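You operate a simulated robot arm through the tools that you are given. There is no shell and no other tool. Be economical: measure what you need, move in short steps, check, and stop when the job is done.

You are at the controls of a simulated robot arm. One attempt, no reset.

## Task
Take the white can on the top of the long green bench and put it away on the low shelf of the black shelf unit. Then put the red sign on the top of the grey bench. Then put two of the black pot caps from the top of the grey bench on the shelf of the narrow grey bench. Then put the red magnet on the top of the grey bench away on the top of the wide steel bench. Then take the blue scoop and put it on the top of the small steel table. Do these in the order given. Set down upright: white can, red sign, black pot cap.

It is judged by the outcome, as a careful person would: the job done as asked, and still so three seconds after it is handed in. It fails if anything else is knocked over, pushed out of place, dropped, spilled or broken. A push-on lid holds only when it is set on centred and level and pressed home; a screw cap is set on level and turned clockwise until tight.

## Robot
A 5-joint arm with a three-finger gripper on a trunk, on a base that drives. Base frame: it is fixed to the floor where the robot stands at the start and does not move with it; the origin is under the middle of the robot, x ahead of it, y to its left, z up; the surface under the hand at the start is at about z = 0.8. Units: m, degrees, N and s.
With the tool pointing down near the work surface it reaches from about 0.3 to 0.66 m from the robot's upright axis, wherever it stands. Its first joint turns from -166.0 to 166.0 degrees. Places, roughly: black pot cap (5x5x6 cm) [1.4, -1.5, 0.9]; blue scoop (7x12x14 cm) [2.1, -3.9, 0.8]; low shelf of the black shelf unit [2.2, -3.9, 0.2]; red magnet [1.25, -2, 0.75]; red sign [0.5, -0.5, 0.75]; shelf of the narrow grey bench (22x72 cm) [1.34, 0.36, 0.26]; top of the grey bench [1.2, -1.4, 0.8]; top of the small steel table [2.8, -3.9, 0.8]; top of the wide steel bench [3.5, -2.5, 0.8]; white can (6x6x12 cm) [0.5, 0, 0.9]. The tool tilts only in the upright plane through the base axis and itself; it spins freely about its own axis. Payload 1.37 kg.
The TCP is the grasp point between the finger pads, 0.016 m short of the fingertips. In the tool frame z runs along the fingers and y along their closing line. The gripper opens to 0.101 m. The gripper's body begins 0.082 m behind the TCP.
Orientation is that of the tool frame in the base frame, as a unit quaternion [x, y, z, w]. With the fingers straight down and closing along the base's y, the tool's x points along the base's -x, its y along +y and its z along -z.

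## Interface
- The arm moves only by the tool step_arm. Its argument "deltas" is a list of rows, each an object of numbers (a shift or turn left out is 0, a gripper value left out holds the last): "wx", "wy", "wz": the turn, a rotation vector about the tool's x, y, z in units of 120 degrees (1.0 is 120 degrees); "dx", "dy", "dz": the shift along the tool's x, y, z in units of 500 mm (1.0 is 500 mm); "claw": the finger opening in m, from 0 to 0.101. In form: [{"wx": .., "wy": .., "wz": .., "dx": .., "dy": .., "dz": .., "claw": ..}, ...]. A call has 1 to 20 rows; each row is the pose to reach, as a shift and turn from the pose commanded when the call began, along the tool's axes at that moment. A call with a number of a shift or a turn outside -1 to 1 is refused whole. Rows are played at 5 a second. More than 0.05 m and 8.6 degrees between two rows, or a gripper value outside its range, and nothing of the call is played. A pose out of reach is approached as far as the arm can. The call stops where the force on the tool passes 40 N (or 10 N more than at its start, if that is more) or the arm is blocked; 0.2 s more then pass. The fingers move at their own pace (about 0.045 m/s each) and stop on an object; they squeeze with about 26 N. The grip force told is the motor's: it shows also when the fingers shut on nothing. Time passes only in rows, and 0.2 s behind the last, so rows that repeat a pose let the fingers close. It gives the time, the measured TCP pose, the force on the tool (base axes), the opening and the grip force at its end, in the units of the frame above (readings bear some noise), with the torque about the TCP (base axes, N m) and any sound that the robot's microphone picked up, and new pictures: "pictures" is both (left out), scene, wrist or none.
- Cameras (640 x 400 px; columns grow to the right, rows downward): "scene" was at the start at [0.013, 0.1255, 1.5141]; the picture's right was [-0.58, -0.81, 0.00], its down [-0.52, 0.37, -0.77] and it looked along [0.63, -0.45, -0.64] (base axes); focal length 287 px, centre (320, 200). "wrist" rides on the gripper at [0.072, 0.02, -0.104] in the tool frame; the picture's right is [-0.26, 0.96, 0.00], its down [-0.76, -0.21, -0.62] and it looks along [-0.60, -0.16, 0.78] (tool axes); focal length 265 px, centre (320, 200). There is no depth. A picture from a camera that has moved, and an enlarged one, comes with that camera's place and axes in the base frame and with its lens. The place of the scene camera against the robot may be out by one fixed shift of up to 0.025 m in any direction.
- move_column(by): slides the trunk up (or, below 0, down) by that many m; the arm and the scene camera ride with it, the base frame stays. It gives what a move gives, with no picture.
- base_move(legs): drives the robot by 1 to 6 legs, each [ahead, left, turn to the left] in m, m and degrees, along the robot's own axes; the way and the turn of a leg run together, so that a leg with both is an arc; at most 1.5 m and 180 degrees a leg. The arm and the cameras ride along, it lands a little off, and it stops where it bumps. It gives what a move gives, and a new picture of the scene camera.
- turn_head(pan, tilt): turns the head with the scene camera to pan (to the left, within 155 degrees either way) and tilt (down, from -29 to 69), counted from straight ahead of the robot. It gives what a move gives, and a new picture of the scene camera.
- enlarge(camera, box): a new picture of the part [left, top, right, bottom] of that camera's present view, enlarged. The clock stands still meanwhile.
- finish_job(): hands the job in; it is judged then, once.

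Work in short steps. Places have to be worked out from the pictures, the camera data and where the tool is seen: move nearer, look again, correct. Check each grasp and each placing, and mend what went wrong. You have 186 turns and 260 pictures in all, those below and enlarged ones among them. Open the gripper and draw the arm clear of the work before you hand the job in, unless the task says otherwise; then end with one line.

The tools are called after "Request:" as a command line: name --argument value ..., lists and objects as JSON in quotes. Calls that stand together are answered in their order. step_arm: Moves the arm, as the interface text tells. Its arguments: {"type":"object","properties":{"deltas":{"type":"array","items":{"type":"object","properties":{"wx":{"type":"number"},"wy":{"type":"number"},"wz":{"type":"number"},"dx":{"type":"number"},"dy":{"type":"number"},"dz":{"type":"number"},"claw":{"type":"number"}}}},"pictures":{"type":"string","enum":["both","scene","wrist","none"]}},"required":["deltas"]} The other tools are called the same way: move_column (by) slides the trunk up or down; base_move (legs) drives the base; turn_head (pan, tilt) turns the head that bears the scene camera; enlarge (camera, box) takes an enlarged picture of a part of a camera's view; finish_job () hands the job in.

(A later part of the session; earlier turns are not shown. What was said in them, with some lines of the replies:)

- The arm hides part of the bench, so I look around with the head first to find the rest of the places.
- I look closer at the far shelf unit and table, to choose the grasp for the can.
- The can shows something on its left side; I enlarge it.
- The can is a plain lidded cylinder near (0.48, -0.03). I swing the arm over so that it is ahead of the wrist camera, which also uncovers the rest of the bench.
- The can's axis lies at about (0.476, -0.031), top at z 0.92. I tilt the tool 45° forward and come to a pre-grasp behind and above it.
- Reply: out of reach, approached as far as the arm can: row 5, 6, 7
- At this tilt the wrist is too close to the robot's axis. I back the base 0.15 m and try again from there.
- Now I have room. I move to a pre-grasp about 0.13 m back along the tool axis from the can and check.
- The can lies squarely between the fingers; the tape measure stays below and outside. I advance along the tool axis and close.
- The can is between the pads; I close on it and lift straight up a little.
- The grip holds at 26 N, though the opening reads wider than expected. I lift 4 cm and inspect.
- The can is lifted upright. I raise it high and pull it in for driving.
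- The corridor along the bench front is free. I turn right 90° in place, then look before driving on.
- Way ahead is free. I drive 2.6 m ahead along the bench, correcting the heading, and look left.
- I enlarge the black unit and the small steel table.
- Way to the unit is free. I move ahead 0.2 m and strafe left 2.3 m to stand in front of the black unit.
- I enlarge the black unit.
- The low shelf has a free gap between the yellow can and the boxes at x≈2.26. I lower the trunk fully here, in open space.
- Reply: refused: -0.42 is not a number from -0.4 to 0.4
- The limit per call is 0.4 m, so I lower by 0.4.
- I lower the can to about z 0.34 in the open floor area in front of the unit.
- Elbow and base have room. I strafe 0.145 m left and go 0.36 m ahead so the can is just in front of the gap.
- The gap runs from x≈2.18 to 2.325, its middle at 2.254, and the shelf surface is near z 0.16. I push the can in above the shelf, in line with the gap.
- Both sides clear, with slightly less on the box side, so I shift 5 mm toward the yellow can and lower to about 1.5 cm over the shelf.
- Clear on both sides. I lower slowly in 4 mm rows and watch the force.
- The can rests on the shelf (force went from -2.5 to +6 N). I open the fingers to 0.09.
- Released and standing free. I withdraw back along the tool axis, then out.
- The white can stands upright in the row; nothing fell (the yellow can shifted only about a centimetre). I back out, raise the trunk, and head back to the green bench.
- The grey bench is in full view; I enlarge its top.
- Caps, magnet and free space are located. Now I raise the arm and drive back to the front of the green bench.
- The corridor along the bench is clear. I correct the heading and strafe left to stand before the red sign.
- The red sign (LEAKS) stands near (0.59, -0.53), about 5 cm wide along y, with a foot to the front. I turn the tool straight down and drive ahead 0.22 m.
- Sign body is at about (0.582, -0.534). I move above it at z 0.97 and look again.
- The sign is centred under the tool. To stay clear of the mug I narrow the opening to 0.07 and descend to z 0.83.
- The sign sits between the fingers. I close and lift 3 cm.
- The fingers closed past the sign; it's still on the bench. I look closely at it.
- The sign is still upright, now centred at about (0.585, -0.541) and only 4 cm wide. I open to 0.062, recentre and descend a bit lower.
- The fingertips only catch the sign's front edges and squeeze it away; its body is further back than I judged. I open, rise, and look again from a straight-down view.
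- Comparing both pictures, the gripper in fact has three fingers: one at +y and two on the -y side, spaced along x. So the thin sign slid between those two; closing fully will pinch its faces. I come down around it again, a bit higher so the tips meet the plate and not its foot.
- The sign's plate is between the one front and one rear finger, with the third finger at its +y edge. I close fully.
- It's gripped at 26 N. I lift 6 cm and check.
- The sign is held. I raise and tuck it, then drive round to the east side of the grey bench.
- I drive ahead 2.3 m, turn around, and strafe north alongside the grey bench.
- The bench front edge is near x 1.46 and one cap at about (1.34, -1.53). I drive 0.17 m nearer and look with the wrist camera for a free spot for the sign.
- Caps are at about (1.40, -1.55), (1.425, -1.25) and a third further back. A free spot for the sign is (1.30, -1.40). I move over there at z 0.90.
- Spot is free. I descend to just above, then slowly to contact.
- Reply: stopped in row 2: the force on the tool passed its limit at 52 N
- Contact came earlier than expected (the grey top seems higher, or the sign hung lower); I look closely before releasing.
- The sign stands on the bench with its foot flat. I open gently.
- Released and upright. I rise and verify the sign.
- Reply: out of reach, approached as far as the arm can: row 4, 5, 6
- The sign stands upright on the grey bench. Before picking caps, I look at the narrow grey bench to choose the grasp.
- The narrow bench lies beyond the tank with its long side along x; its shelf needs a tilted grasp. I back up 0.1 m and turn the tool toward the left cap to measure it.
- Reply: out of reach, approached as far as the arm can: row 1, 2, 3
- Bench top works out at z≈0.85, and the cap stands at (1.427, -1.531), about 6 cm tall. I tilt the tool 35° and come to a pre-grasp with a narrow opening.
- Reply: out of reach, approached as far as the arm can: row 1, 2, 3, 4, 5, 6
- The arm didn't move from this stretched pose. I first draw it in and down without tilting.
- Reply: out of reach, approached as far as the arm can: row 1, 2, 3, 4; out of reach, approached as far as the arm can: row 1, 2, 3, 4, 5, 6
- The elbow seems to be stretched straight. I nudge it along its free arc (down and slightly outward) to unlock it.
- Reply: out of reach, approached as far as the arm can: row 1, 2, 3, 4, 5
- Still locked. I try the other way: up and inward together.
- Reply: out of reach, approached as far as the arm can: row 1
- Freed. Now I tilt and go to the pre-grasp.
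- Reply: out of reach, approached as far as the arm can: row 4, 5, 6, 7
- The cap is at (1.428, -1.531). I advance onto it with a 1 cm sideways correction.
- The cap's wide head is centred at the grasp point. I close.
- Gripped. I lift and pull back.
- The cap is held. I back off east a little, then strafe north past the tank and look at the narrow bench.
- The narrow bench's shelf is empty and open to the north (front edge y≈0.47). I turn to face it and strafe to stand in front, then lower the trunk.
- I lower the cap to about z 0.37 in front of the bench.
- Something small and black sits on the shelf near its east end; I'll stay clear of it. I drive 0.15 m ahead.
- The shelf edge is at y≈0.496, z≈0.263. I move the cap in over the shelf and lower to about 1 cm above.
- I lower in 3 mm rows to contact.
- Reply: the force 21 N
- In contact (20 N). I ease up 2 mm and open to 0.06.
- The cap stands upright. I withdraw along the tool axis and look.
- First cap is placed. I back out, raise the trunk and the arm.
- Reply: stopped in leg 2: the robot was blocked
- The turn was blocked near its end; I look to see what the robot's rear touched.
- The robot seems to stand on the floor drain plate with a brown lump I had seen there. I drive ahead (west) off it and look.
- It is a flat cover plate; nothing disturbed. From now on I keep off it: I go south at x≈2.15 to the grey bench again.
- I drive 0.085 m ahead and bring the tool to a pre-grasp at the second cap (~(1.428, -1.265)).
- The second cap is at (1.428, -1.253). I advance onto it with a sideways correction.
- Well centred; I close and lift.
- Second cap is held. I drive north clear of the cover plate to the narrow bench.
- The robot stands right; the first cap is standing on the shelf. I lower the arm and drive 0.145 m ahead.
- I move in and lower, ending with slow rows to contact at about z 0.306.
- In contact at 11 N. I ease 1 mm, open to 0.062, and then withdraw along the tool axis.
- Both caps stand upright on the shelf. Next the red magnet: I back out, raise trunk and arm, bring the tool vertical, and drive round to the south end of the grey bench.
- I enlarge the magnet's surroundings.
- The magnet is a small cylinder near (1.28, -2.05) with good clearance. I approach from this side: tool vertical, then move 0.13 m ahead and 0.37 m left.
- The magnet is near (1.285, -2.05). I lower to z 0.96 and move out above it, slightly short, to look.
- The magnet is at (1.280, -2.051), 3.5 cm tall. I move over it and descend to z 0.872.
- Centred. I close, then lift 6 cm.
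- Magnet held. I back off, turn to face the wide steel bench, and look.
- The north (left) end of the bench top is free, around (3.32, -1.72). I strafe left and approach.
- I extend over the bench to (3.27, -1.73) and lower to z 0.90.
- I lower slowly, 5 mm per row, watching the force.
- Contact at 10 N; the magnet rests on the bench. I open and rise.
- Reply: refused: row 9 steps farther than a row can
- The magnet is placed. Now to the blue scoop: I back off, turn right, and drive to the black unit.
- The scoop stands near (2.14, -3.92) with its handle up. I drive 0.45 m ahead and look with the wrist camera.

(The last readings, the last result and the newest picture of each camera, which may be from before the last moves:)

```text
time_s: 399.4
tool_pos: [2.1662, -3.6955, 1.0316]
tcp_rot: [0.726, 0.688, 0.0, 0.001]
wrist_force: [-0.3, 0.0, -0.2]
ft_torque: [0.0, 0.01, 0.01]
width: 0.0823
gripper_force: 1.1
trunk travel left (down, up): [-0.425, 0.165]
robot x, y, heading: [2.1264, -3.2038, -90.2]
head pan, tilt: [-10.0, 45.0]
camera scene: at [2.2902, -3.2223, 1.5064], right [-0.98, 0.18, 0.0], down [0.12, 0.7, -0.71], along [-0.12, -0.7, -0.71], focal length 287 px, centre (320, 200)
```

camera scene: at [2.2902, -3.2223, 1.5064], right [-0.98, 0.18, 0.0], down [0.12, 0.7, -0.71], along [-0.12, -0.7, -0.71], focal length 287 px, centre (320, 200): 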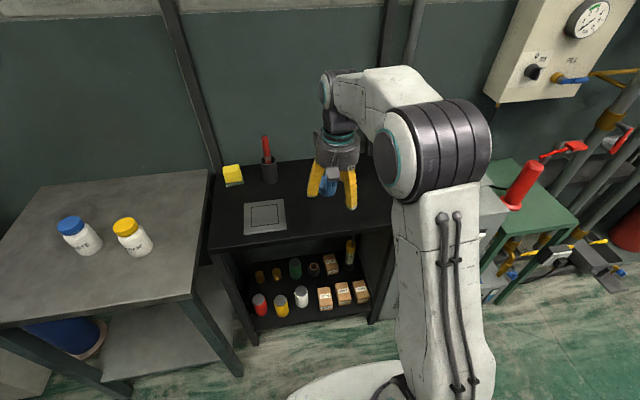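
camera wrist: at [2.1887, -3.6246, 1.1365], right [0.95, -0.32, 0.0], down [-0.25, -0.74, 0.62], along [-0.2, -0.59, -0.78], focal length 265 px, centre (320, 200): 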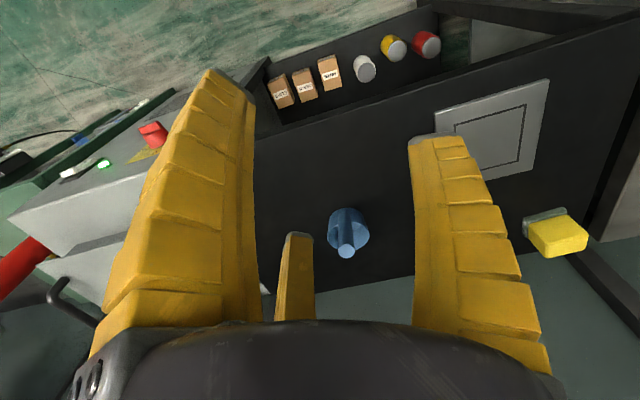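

I enlarge the scoop in the wrist view.

Request:
enlarge --camera "wrist" --box '[280, 180, 420, 280]'

Request:
enlarge --camera "scene" --box '[280, 130, 400, 220]'

```text
4.00 times, centred on (350, 230) of wrist
camera zoom: at [2.1887, -3.6245, 1.1365], right [0.95, -0.32, 0.0], down [-0.25, -0.74, 0.62], along [-0.2, -0.59, -0.78], focal length 1062 px, centre (200, 80)
```

zoom: 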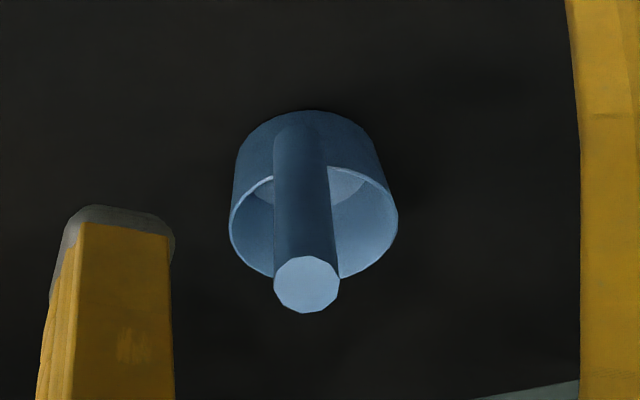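

```text
4.44 times, centred on (340, 175) of scene
camera zoom: at [2.2902, -3.2223, 1.5064], right [-0.98, 0.18, 0.0], down [0.12, 0.7, -0.71], along [-0.12, -0.7, -0.71], focal length 1277 px, centre (231, 311)
```

zoom: 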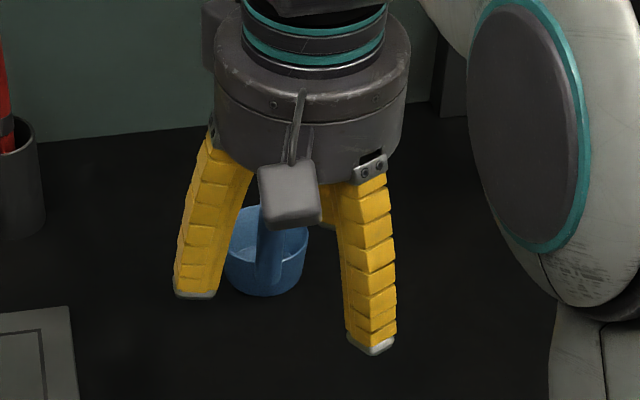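

The scoop is a cup with an upright handle on its front side. I drive 0.09 m ahead for a second view to fix its height.

Request:
base_move --legs '[[0.09, 0, 0]]'

Request:
step_arm --deltas '[{"dx": 0}]' --pictures "wrist"

Request:
enlarge --camera "wrist" --box '[260, 80, 440, 220]'

```text
time_s: 400.5
tool_pos: [2.1661, -3.7867, 1.0305]
tcp_rot: [0.725, 0.688, -0.001, 0.001]
wrist_force: [0.7, -0.3, -0.2]
ft_torque: [0.01, -0.03, -0.02]
width: 0.0821
gripper_force: 2.0
trunk travel left (down, up): [-0.425, 0.165]
robot x, y, heading: [2.1223, -3.2931, -90.2]
head pan, tilt: [-10.0, 45.0]
camera scene: at [2.29, -3.3133, 1.5064], right [-0.98, 0.17, 0.0], down [0.12, 0.7, -0.71], along [-0.12, -0.7, -0.71], focal length 287 px, centre (320, 200)
```

scene: 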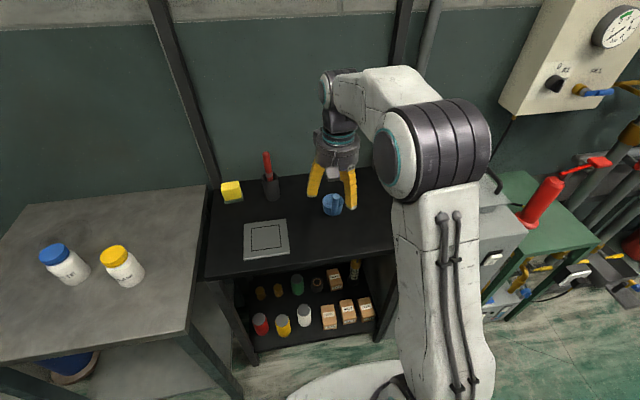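

```text
time_s: 400.9
tool_pos: [2.165, -3.787, 1.0302]
tcp_rot: [0.726, 0.688, 0.0, 0.0]
wrist_force: [0.6, -0.6, 1.4]
ft_torque: [0.02, 0.01, -0.02]
width: 0.082
gripper_force: 1.7
trunk travel left (down, up): [-0.425, 0.165]
robot x, y, heading: [2.1249, -3.2927, -90.2]
head pan, tilt: [-10.0, 45.0]
camera wrist: at [2.189, -3.7147, 1.1364], right [0.95, -0.31, 0.0], down [-0.25, -0.74, 0.62], along [-0.2, -0.59, -0.78], focal length 265 px, centre (320, 200)
```

wrist: 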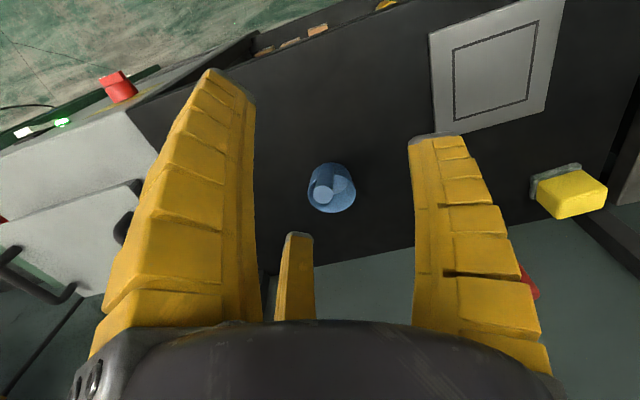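

```text
2.86 times, centred on (350, 150) of wrist
camera zoom: at [2.189, -3.7147, 1.1364], right [0.95, -0.31, 0.0], down [-0.25, -0.74, 0.62], along [-0.2, -0.59, -0.78], focal length 758 px, centre (234, 343)
```

zoom: 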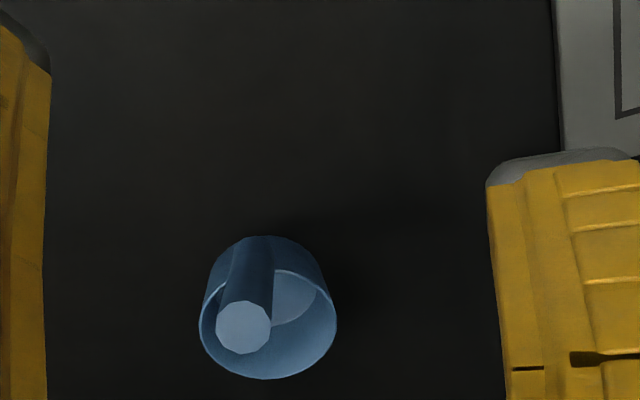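

Triangulated: handle tip at (2.140, -3.868, 0.925). I go over it and look once more before descending.

Request:
step_arm --deltas '[{"dz": 0.06, "dx": -0.03, "dy": -0.01}, {"dz": 0.12, "dx": -0.08, "dy": -0.02}, {"dz": 0.13, "dx": -0.13, "dy": -0.03}, {"dz": 0.13, "dx": -0.182, "dy": -0.043}, {"dz": 0.13, "dx": -0.182, "dy": -0.043}]' --pictures "both"

Request:
enlarge --camera "scene" --box '[270, 130, 410, 230]'

```text
time_s: 402.1
tool_pos: [2.1383, -3.8789, 0.9651]
tcp_rot: [0.725, 0.689, 0.0, 0.0]
wrist_force: [0.4, -0.4, -0.4]
ft_torque: [0.06, -0.01, -0.03]
width: 0.0822
gripper_force: 1.7
trunk travel left (down, up): [-0.425, 0.165]
robot x, y, heading: [2.1257, -3.2947, -90.3]
head pan, tilt: [-10.0, 45.0]
camera scene: at [2.29, -3.3123, 1.5064], right [-0.98, 0.17, 0.0], down [0.12, 0.7, -0.71], along [-0.12, -0.7, -0.71], focal length 287 px, centre (320, 200)
camera wrist: at [2.1615, -3.8068, 1.0711], right [0.95, -0.31, 0.0], down [-0.25, -0.74, 0.62], along [-0.2, -0.59, -0.78], focal length 265 px, centre (320, 200)
```

scene: 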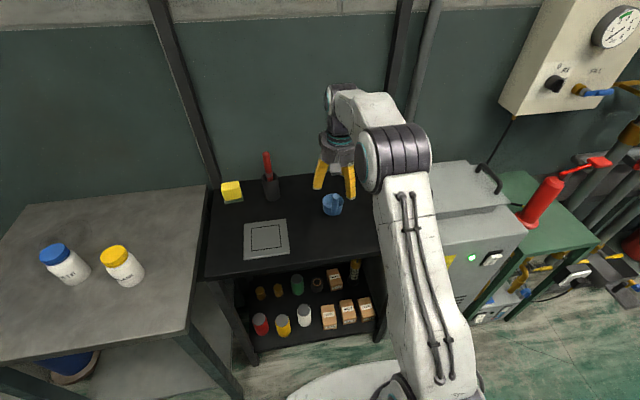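
wrist: 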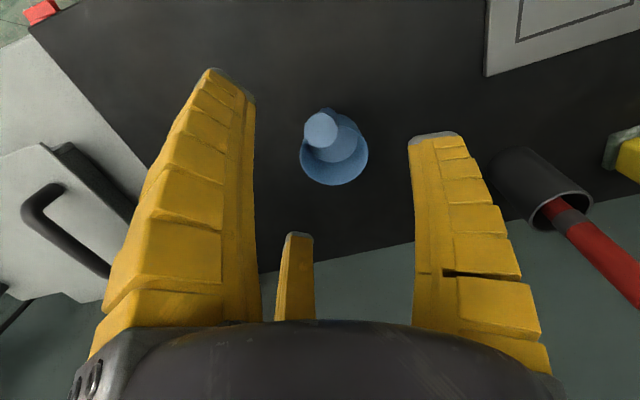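

```text
4.00 times, centred on (340, 180) of scene
camera zoom: at [2.29, -3.3123, 1.5064], right [-0.98, 0.17, 0.0], down [0.12, 0.7, -0.71], along [-0.12, -0.7, -0.71], focal length 1150 px, centre (240, 280)
```

zoom: 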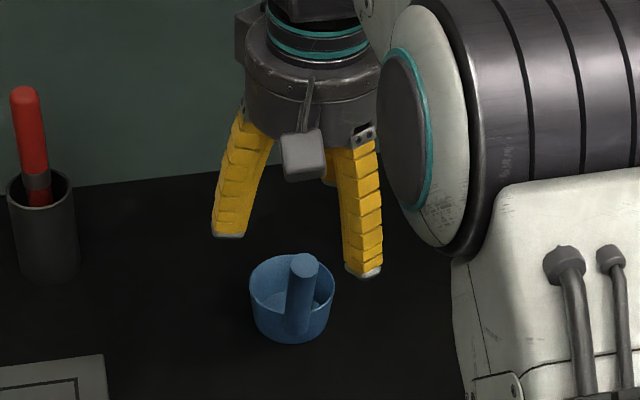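

Handle axis passes right under the tool. I descend to z 0.88.

Request:
step_arm --deltas '[{"dz": 0.06}, {"dz": 0.12}, {"dz": 0.17}, {"dz": 0.17}]' --pictures "wrist"

Request:
step_arm --deltas '[{"claw": 0.05}, {"claw": 0.03}, {"claw": 0.02}, {"claw": 0.01}, {"claw": 0.0}, {"claw": 0.0}, {"claw": 0.0}]' --pictures "wrist"

```text
time_s: 403.1
tool_pos: [2.1427, -3.8776, 0.8806]
tcp_rot: [0.725, 0.689, -0.001, 0.001]
wrist_force: [0.6, 0.8, 0.2]
ft_torque: [-0.02, -0.02, 0.01]
width: 0.082
gripper_force: 1.5
trunk travel left (down, up): [-0.425, 0.165]
robot x, y, heading: [2.1311, -3.2958, -90.2]
head pan, tilt: [-10.0, 45.0]
camera wrist: at [2.1638, -3.8051, 0.9864], right [0.95, -0.31, 0.0], down [-0.25, -0.74, 0.62], along [-0.2, -0.59, -0.78], focal length 265 px, centre (320, 200)
```

wrist: 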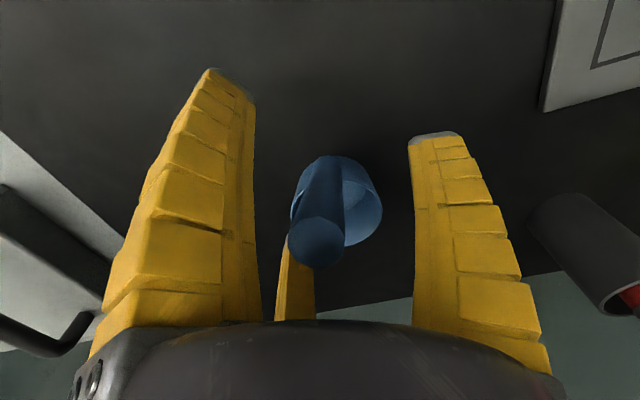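

```text
time_s: 404.7
tool_pos: [2.14, -3.8771, 0.8823]
tcp_rot: [0.726, 0.688, -0.002, 0.001]
wrist_force: [-0.5, -0.7, 3.7]
ft_torque: [-0.15, 0.03, -0.02]
width: 0.0163
gripper_force: 26.6
trunk travel left (down, up): [-0.425, 0.165]
robot x, y, heading: [2.1274, -3.2892, -90.1]
head pan, tilt: [-10.0, 45.0]
camera wrist: at [2.1638, -3.8051, 0.9871], right [0.95, -0.31, 0.0], down [-0.25, -0.74, 0.62], along [-0.2, -0.59, -0.78], focal length 265 px, centre (320, 200)
```

wrist: 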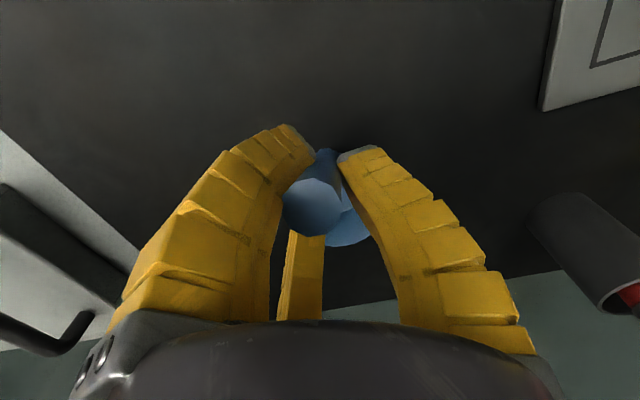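

The handle is gripped. I lift 6 cm and check.

Request:
step_arm --deltas '[{"dz": -0.03}, {"dz": -0.07}, {"dz": -0.12}, {"dz": -0.12}]' --pictures "wrist"

Request:
enlarge --camera "scene" --box '[270, 130, 410, 230]'

```text
time_s: 405.7
tool_pos: [2.1404, -3.8757, 0.9424]
tcp_rot: [0.725, 0.689, 0.0, 0.0]
wrist_force: [-0.2, 0.0, -0.9]
ft_torque: [0.05, 0.01, -0.02]
width: 0.0154
gripper_force: 26.2
trunk travel left (down, up): [-0.425, 0.165]
robot x, y, heading: [2.126, -3.2905, -90.2]
head pan, tilt: [-10.0, 45.0]
camera wrist: at [2.1635, -3.8041, 1.0477], right [0.95, -0.31, 0.0], down [-0.25, -0.74, 0.62], along [-0.2, -0.59, -0.78], focal length 265 px, centre (320, 200)
```

wrist: 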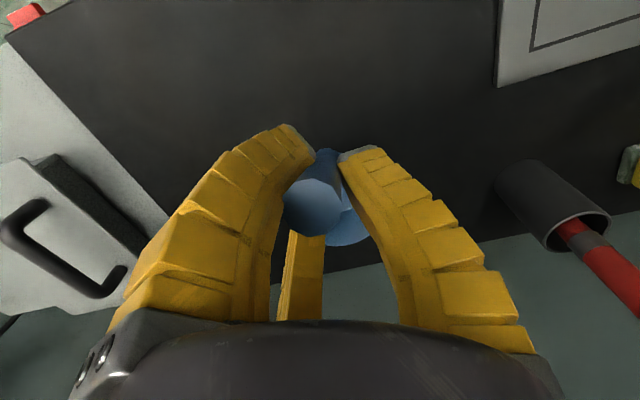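

```text
4.00 times, centred on (340, 180) of scene
camera zoom: at [2.29, -3.3123, 1.5064], right [-0.98, 0.17, 0.0], down [0.12, 0.7, -0.71], along [-0.12, -0.7, -0.71], focal length 1150 px, centre (240, 280)
```

zoom: 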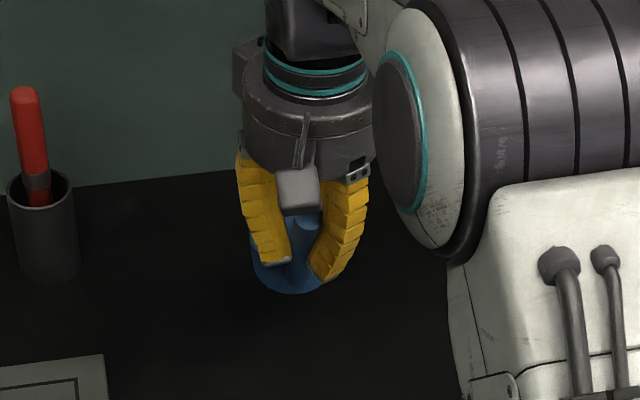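

Scoop held. I raise and retract, then back up and strafe left to the small steel table.

Request:
step_arm --deltas '[{"dz": -0.05, "dx": 0.03}, {"dz": -0.1, "dx": 0.07}, {"dz": -0.14, "dx": 0.13}, {"dz": -0.18, "dx": 0.19}, {"dz": -0.18, "dx": 0.19}]' --pictures "none"

Request:
base_move --legs '[[-0.22, 0, 0], [0, 0.5, 0]]'

Request:
step_arm --deltas '[{"dx": 0}]' --pictures "wrist"

```text
time_s: 406.9
tool_pos: [2.1448, -3.7792, 1.0288]
tcp_rot: [0.725, 0.688, 0.0, 0.001]
wrist_force: [-0.1, -0.2, -0.6]
ft_torque: [0.01, 0.01, -0.01]
width: 0.0154
gripper_force: 25.6
trunk travel left (down, up): [-0.425, 0.165]
robot x, y, heading: [2.1236, -3.2892, -90.0]
head pan, tilt: [-10.0, 45.0]
```

```text
time_s: 411.1
tool_pos: [2.6476, -3.5617, 1.0306]
tcp_rot: [0.727, 0.687, 0.0, 0.001]
wrist_force: [0.0, -0.2, -1.3]
ft_torque: [0.02, 0.02, -0.01]
width: 0.0148
gripper_force: 25.7
trunk travel left (down, up): [-0.425, 0.165]
robot x, y, heading: [2.6306, -3.0731, -90.1]
head pan, tilt: [-10.0, 45.0]
camera scene: at [2.7947, -3.0941, 1.5063], right [-0.98, 0.18, 0.0], down [0.13, 0.7, -0.71], along [-0.13, -0.7, -0.71], focal length 287 px, centre (320, 200)
```

scene: 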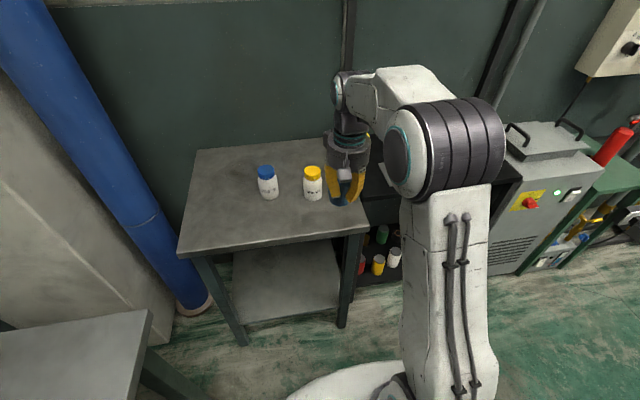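

```text
time_s: 411.5
tool_pos: [2.6475, -3.5618, 1.0301]
tcp_rot: [0.726, 0.687, -0.001, 0.0]
wrist_force: [0.8, 0.7, -1.0]
ft_torque: [0.03, 0.0, -0.04]
width: 0.0149
gripper_force: 26.4
trunk travel left (down, up): [-0.425, 0.165]
robot x, y, heading: [2.6289, -3.075, -90.1]
head pan, tilt: [-10.0, 45.0]
camera wrist: at [2.6713, -3.4901, 1.1344], right [0.95, -0.32, 0.0], down [-0.25, -0.74, 0.62], along [-0.2, -0.59, -0.78], focal length 265 px, centre (320, 200)
```

wrist: 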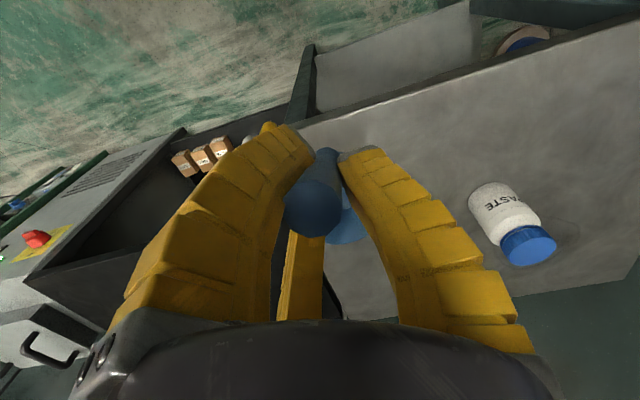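

The bottles stand at about (2.69, -3.79) and (2.83, -3.80); the free place is to their left, around (2.95, -3.70). I shift the base a bit left and ahead, then swing the scoop there.

Request:
base_move --legs '[[0, 0.1, 0], [0.08, 0, 0]]'

Request:
step_arm --deltas '[{"dx": 0.04, "dy": 0.04}, {"dx": 0.06, "dy": 0.12}, {"dx": 0.062, "dy": 0.2}, {"dx": 0.062, "dy": 0.28}, {"dx": 0.062, "dy": 0.35}, {"dx": 0.062, "dy": 0.403}, {"dx": 0.062, "dy": 0.403}]' --pictures "both"

```text
time_s: 413.3
tool_pos: [2.7477, -3.6425, 1.0298]
tcp_rot: [0.726, 0.688, 0.0, 0.001]
wrist_force: [0.3, -1.1, -0.7]
ft_torque: [0.08, -0.04, 0.01]
width: 0.0152
gripper_force: 26.5
trunk travel left (down, up): [-0.425, 0.165]
robot x, y, heading: [2.7254, -3.1541, -90.3]
head pan, tilt: [-10.0, 45.0]
camera scene: at [2.8933, -3.1757, 1.5063], right [-0.98, 0.18, 0.0], down [0.12, 0.7, -0.71], along [-0.13, -0.7, -0.71], focal length 287 px, centre (320, 200)
```

scene: 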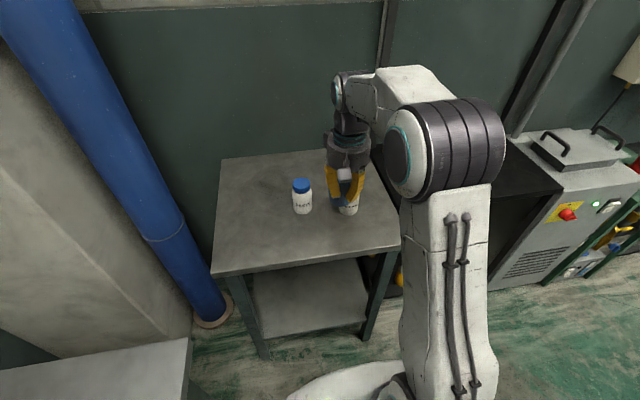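

```text
time_s: 414.9
tool_pos: [2.9511, -3.6218, 1.0297]
tcp_rot: [0.726, 0.688, -0.001, 0.001]
wrist_force: [-0.2, 0.6, 0.0]
ft_torque: [0.02, 0.01, 0.03]
width: 0.0147
gripper_force: 26.2
trunk travel left (down, up): [-0.425, 0.165]
robot x, y, heading: [2.7263, -3.1537, -90.0]
head pan, tilt: [-10.0, 45.0]
camera scene: at [2.8934, -3.1746, 1.5064], right [-0.98, 0.18, 0.0], down [0.12, 0.7, -0.71], along [-0.13, -0.7, -0.71], focal length 287 px, centre (320, 200)
camera wrist: at [2.9741, -3.5503, 1.1355], right [0.95, -0.32, 0.0], down [-0.25, -0.74, 0.62], along [-0.2, -0.59, -0.78], focal length 265 px, centre (320, 200)
```

scene: 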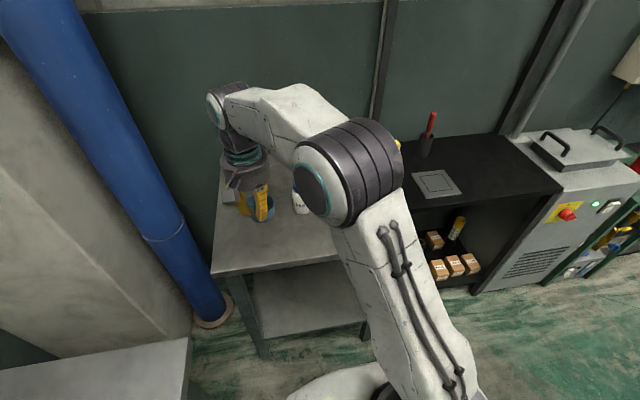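
wrist: 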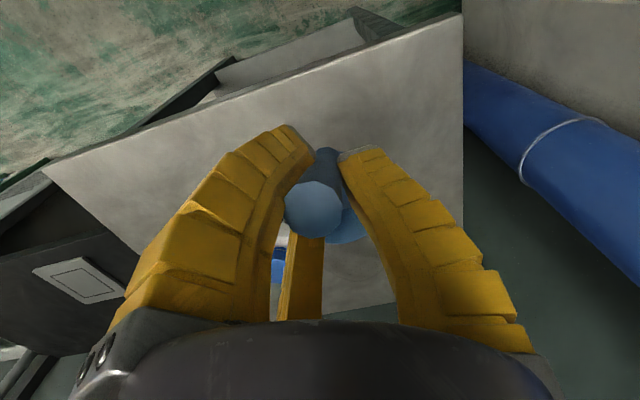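

I move in over (2.965, -3.72) and lower to z 0.92.

Request:
step_arm --deltas '[{"dz": 0.04, "dx": -0.06, "dy": 0.038}, {"dz": 0.08, "dx": -0.13, "dy": 0.038}, {"dz": 0.12, "dx": -0.194, "dy": 0.038}, {"dz": 0.17, "dx": -0.194, "dy": 0.038}, {"dz": 0.22, "dx": -0.194, "dy": 0.038}, {"dz": 0.22, "dx": -0.194, "dy": 0.038}]' --pictures "both"

Request:
enlarge --camera "scene" --box '[190, 130, 350, 250]'

```text
time_s: 416.3
tool_pos: [2.9641, -3.7196, 0.9194]
tcp_rot: [0.726, 0.688, 0.0, 0.001]
wrist_force: [0.4, 0.0, -0.7]
ft_torque: [0.03, 0.0, 0.0]
width: 0.0141
gripper_force: 26.0
trunk travel left (down, up): [-0.425, 0.165]
robot x, y, heading: [2.7278, -3.155, -90.2]
head pan, tilt: [-10.0, 45.0]
camera scene: at [2.8934, -3.1748, 1.5064], right [-0.98, 0.18, 0.0], down [0.12, 0.7, -0.71], along [-0.13, -0.7, -0.71], focal length 287 px, centre (320, 200)
camera wrist: at [2.9864, -3.6483, 1.0246], right [0.95, -0.32, 0.0], down [-0.25, -0.74, 0.62], along [-0.2, -0.59, -0.78], focal length 265 px, centre (320, 200)
```

scene: 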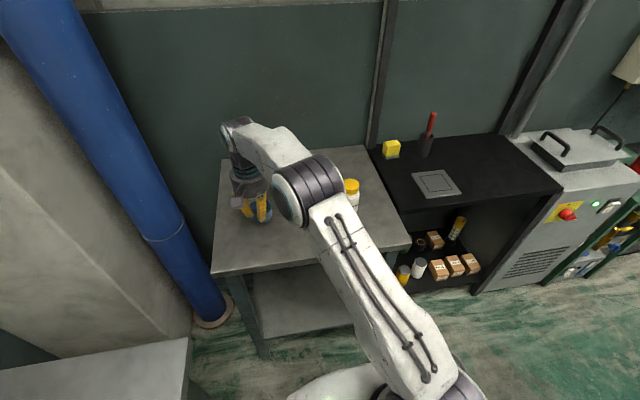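
wrist: 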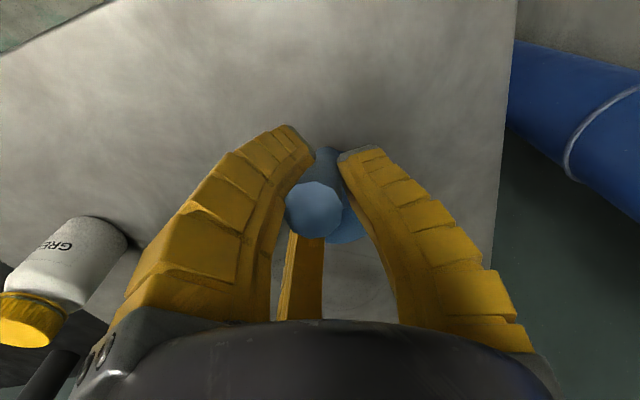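

```text
3.33 times, centred on (270, 190) of scene
camera zoom: at [2.8934, -3.1748, 1.5064], right [-0.98, 0.18, 0.0], down [0.12, 0.7, -0.71], along [-0.13, -0.7, -0.71], focal length 958 px, centre (487, 233)
```

zoom: 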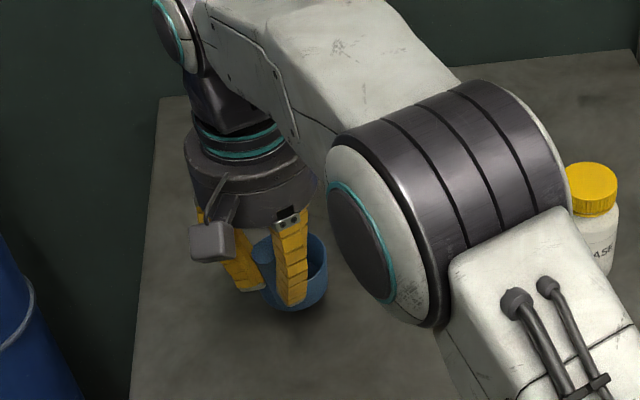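

Clear of the bottles. I lower slowly to contact.

Request:
step_arm --deltas '[{"dz": 0.01}, {"dz": 0.02}, {"dz": 0.03}, {"dz": 0.04}, {"dz": 0.048}]' --pictures "none"

```text
time_s: 417.5
tool_pos: [2.963, -3.7198, 0.8979]
tcp_rot: [0.725, 0.688, -0.002, 0.004]
wrist_force: [1.0, 1.2, 17.7]
ft_torque: [-0.41, -0.11, 0.05]
width: 0.02
gripper_force: 26.1
trunk travel left (down, up): [-0.425, 0.165]
robot x, y, heading: [2.7307, -3.1513, -90.3]
head pan, tilt: [-10.0, 45.0]
```

In contact. I ease 1 mm and open slowly.

Request:
step_arm --deltas '[{"dz": -0.002, "claw": 0.015}, {"dz": -0.002, "claw": 0.022}, {"dz": -0.002, "claw": 0.03}, {"dz": -0.002, "claw": 0.04}, {"dz": -0.002, "claw": 0.055}, {"dz": -0.002, "claw": 0.065}, {"dz": -0.002, "claw": 0.065}]' --pictures "both"

Request:
enlarge --camera "scene" --box '[190, 130, 350, 250]'

```text
time_s: 419.1
tool_pos: [2.9634, -3.7201, 0.8957]
tcp_rot: [0.726, 0.688, -0.001, 0.001]
wrist_force: [0.1, 0.7, -0.1]
ft_torque: [0.0, -0.02, -0.07]
width: 0.068
gripper_force: 2.4
trunk travel left (down, up): [-0.425, 0.165]
robot x, y, heading: [2.7252, -3.152, -90.4]
head pan, tilt: [-10.0, 45.0]
camera scene: at [2.8933, -3.1745, 1.5064], right [-0.98, 0.18, 0.0], down [0.12, 0.7, -0.71], along [-0.13, -0.7, -0.71], focal length 287 px, centre (320, 200)
camera wrist: at [2.9868, -3.649, 1.0015], right [0.95, -0.32, 0.0], down [-0.25, -0.74, 0.62], along [-0.2, -0.59, -0.78], focal length 265 px, centre (320, 200)
```

scene: 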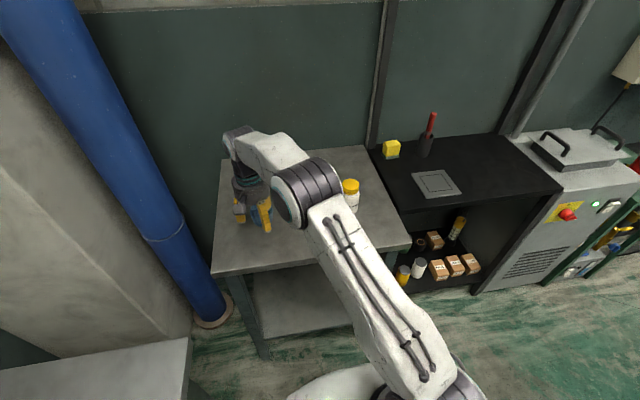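
wrist: 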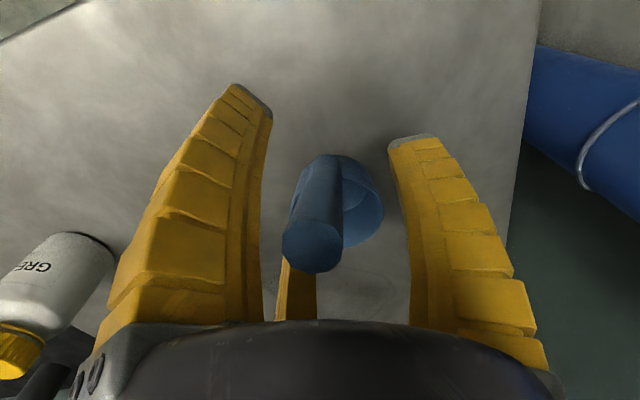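

```text
3.33 times, centred on (270, 190) of scene
camera zoom: at [2.8933, -3.1745, 1.5064], right [-0.98, 0.18, 0.0], down [0.12, 0.7, -0.71], along [-0.13, -0.7, -0.71], focal length 958 px, centre (487, 233)
```

zoom: 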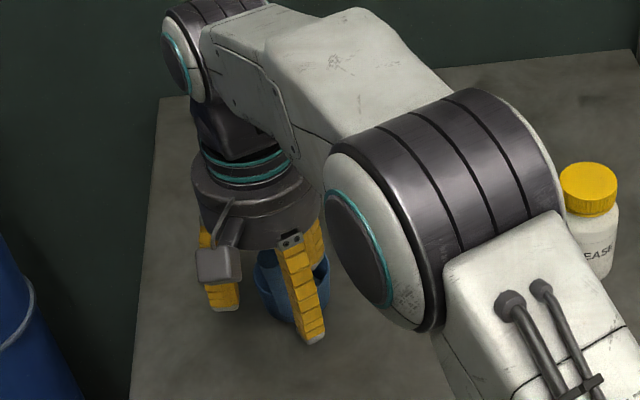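

The scoop stands free. I rise straight up, then retract.

Request:
step_arm --deltas '[{"dz": -0.07}, {"dz": -0.14}, {"dz": -0.2}, {"dz": -0.22, "dx": 0.07, "dy": -0.02}, {"dz": -0.24, "dx": 0.15, "dy": -0.06}, {"dz": -0.26, "dx": 0.22, "dy": -0.1}, {"dz": -0.26, "dx": 0.22, "dy": -0.1}]' --pictures "wrist"

Request:
base_move --legs '[[-0.4, 0, 0]]'

Request:
turn_head --pan 5 --tilt 38

```text
time_s: 420.7
tool_pos: [2.9196, -3.6082, 1.026]
tcp_rot: [0.725, 0.688, 0.0, 0.001]
wrist_force: [-0.3, 0.2, 0.3]
ft_torque: [0.0, -0.01, -0.02]
width: 0.0683
gripper_force: 2.2
trunk travel left (down, up): [-0.425, 0.165]
robot x, y, heading: [2.7285, -3.1548, -90.1]
head pan, tilt: [-10.0, 45.0]
camera wrist: at [2.9418, -3.5379, 1.1308], right [0.95, -0.32, 0.0], down [-0.25, -0.74, 0.62], along [-0.2, -0.59, -0.78], focal length 265 px, centre (320, 200)
```

wrist: 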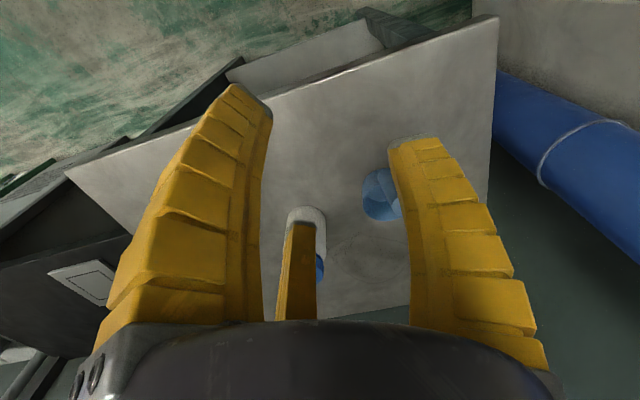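

```text
time_s: 423.2
tool_pos: [2.9182, -3.2045, 1.0261]
tcp_rot: [0.727, 0.686, -0.001, 0.0]
wrist_force: [0.5, 1.1, 0.3]
ft_torque: [0.0, 0.0, 0.01]
width: 0.0681
gripper_force: 2.3
trunk travel left (down, up): [-0.425, 0.165]
robot x, y, heading: [2.7326, -2.7502, -90.1]
head pan, tilt: [-10.0, 45.0]
camera scene: at [2.8955, -2.7699, 1.5064], right [-0.98, 0.18, 0.0], down [0.13, 0.7, -0.71], along [-0.13, -0.7, -0.71], focal length 287 px, centre (320, 200)
```

scene: 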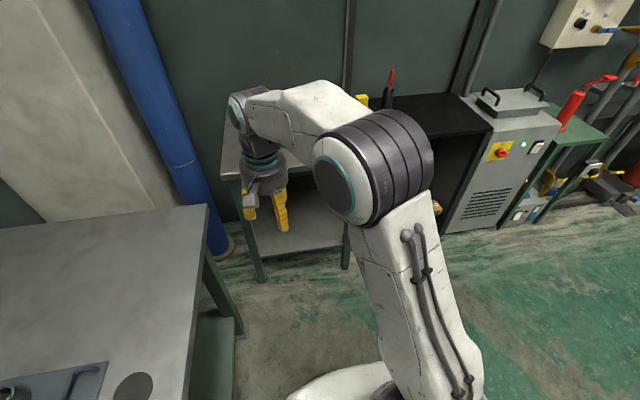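

```text
time_s: 424.0
tool_pos: [2.9189, -3.2049, 1.0257]
tcp_rot: [0.728, 0.686, 0.0, 0.0]
wrist_force: [-0.5, -0.4, 0.7]
ft_torque: [0.0, -0.02, -0.01]
width: 0.0679
gripper_force: 2.7
trunk travel left (down, up): [-0.425, 0.165]
robot x, y, heading: [2.731, -2.749, -90.4]
head pan, tilt: [5.0, 38.0]
camera scene: at [2.917, -2.7764, 1.5166], right [-1.0, -0.08, 0.0], down [-0.05, 0.61, -0.79], along [0.06, -0.79, -0.62], focal length 287 px, centre (320, 200)
```

scene: 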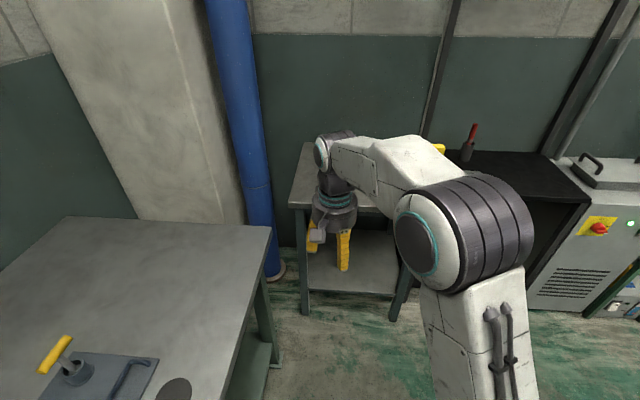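

The arm hides the table. I swing it to the right and verify the scoop.

Request:
step_arm --deltas '[{"dy": -0.08}, {"dy": -0.16}, {"dy": -0.24}, {"dy": -0.32}, {"dy": -0.4}, {"dy": -0.48}, {"dy": -0.56}, {"dy": -0.64}, {"dy": -0.72}, {"dy": -0.72}]' --pictures "scene"

Request:
enlarge --camera "scene" --box '[270, 110, 470, 260]'

```text
time_s: 426.2
tool_pos: [2.558, -3.185, 1.0277]
tcp_rot: [0.727, 0.686, -0.001, 0.0]
wrist_force: [1.2, 0.8, 0.7]
ft_torque: [0.0, -0.01, -0.01]
width: 0.0682
gripper_force: 1.9
trunk travel left (down, up): [-0.425, 0.165]
robot x, y, heading: [2.7283, -2.7486, -90.7]
head pan, tilt: [5.0, 38.0]
camera scene: at [2.9169, -2.7764, 1.5167], right [-1.0, -0.08, 0.0], down [-0.05, 0.61, -0.79], along [0.06, -0.79, -0.62], focal length 287 px, centre (320, 200)
```

scene: 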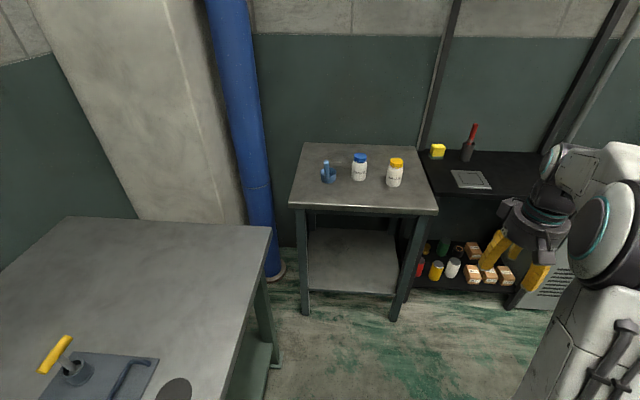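

```text
2.67 times, centred on (370, 185) of scene
camera zoom: at [2.9169, -2.7764, 1.5167], right [-1.0, -0.08, 0.0], down [-0.05, 0.61, -0.79], along [0.06, -0.79, -0.62], focal length 766 px, centre (187, 240)
```

zoom: 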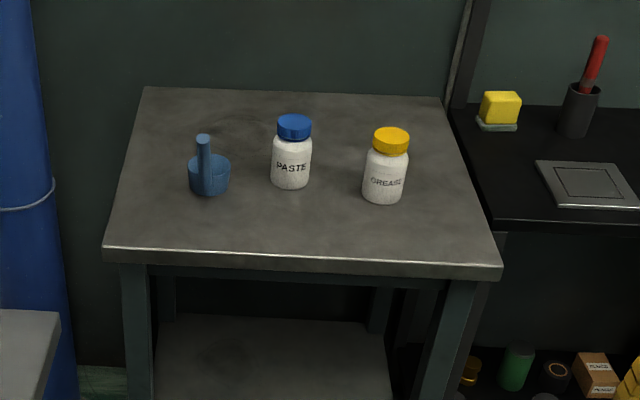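

The scoop stands on the small steel table and the bottles are untouched. The gripper is open and the arm is clear, so I hand in.

Request:
finish_job

```text
The job is handed in.
```

I did all five moves in the order given and handed the job in. The white can is on the low shelf, and the red sign is on the grey bench. Two black pot caps are on the narrow grey bench's shelf, the red magnet is on the wide steel bench, and the blue scoop is on the small steel table. The can, sign and caps were all upright when last checked. When I withdrew from the low shelf, the yellow can next to the white can shifted about 1 cm; it stayed upright and I left it where it was.
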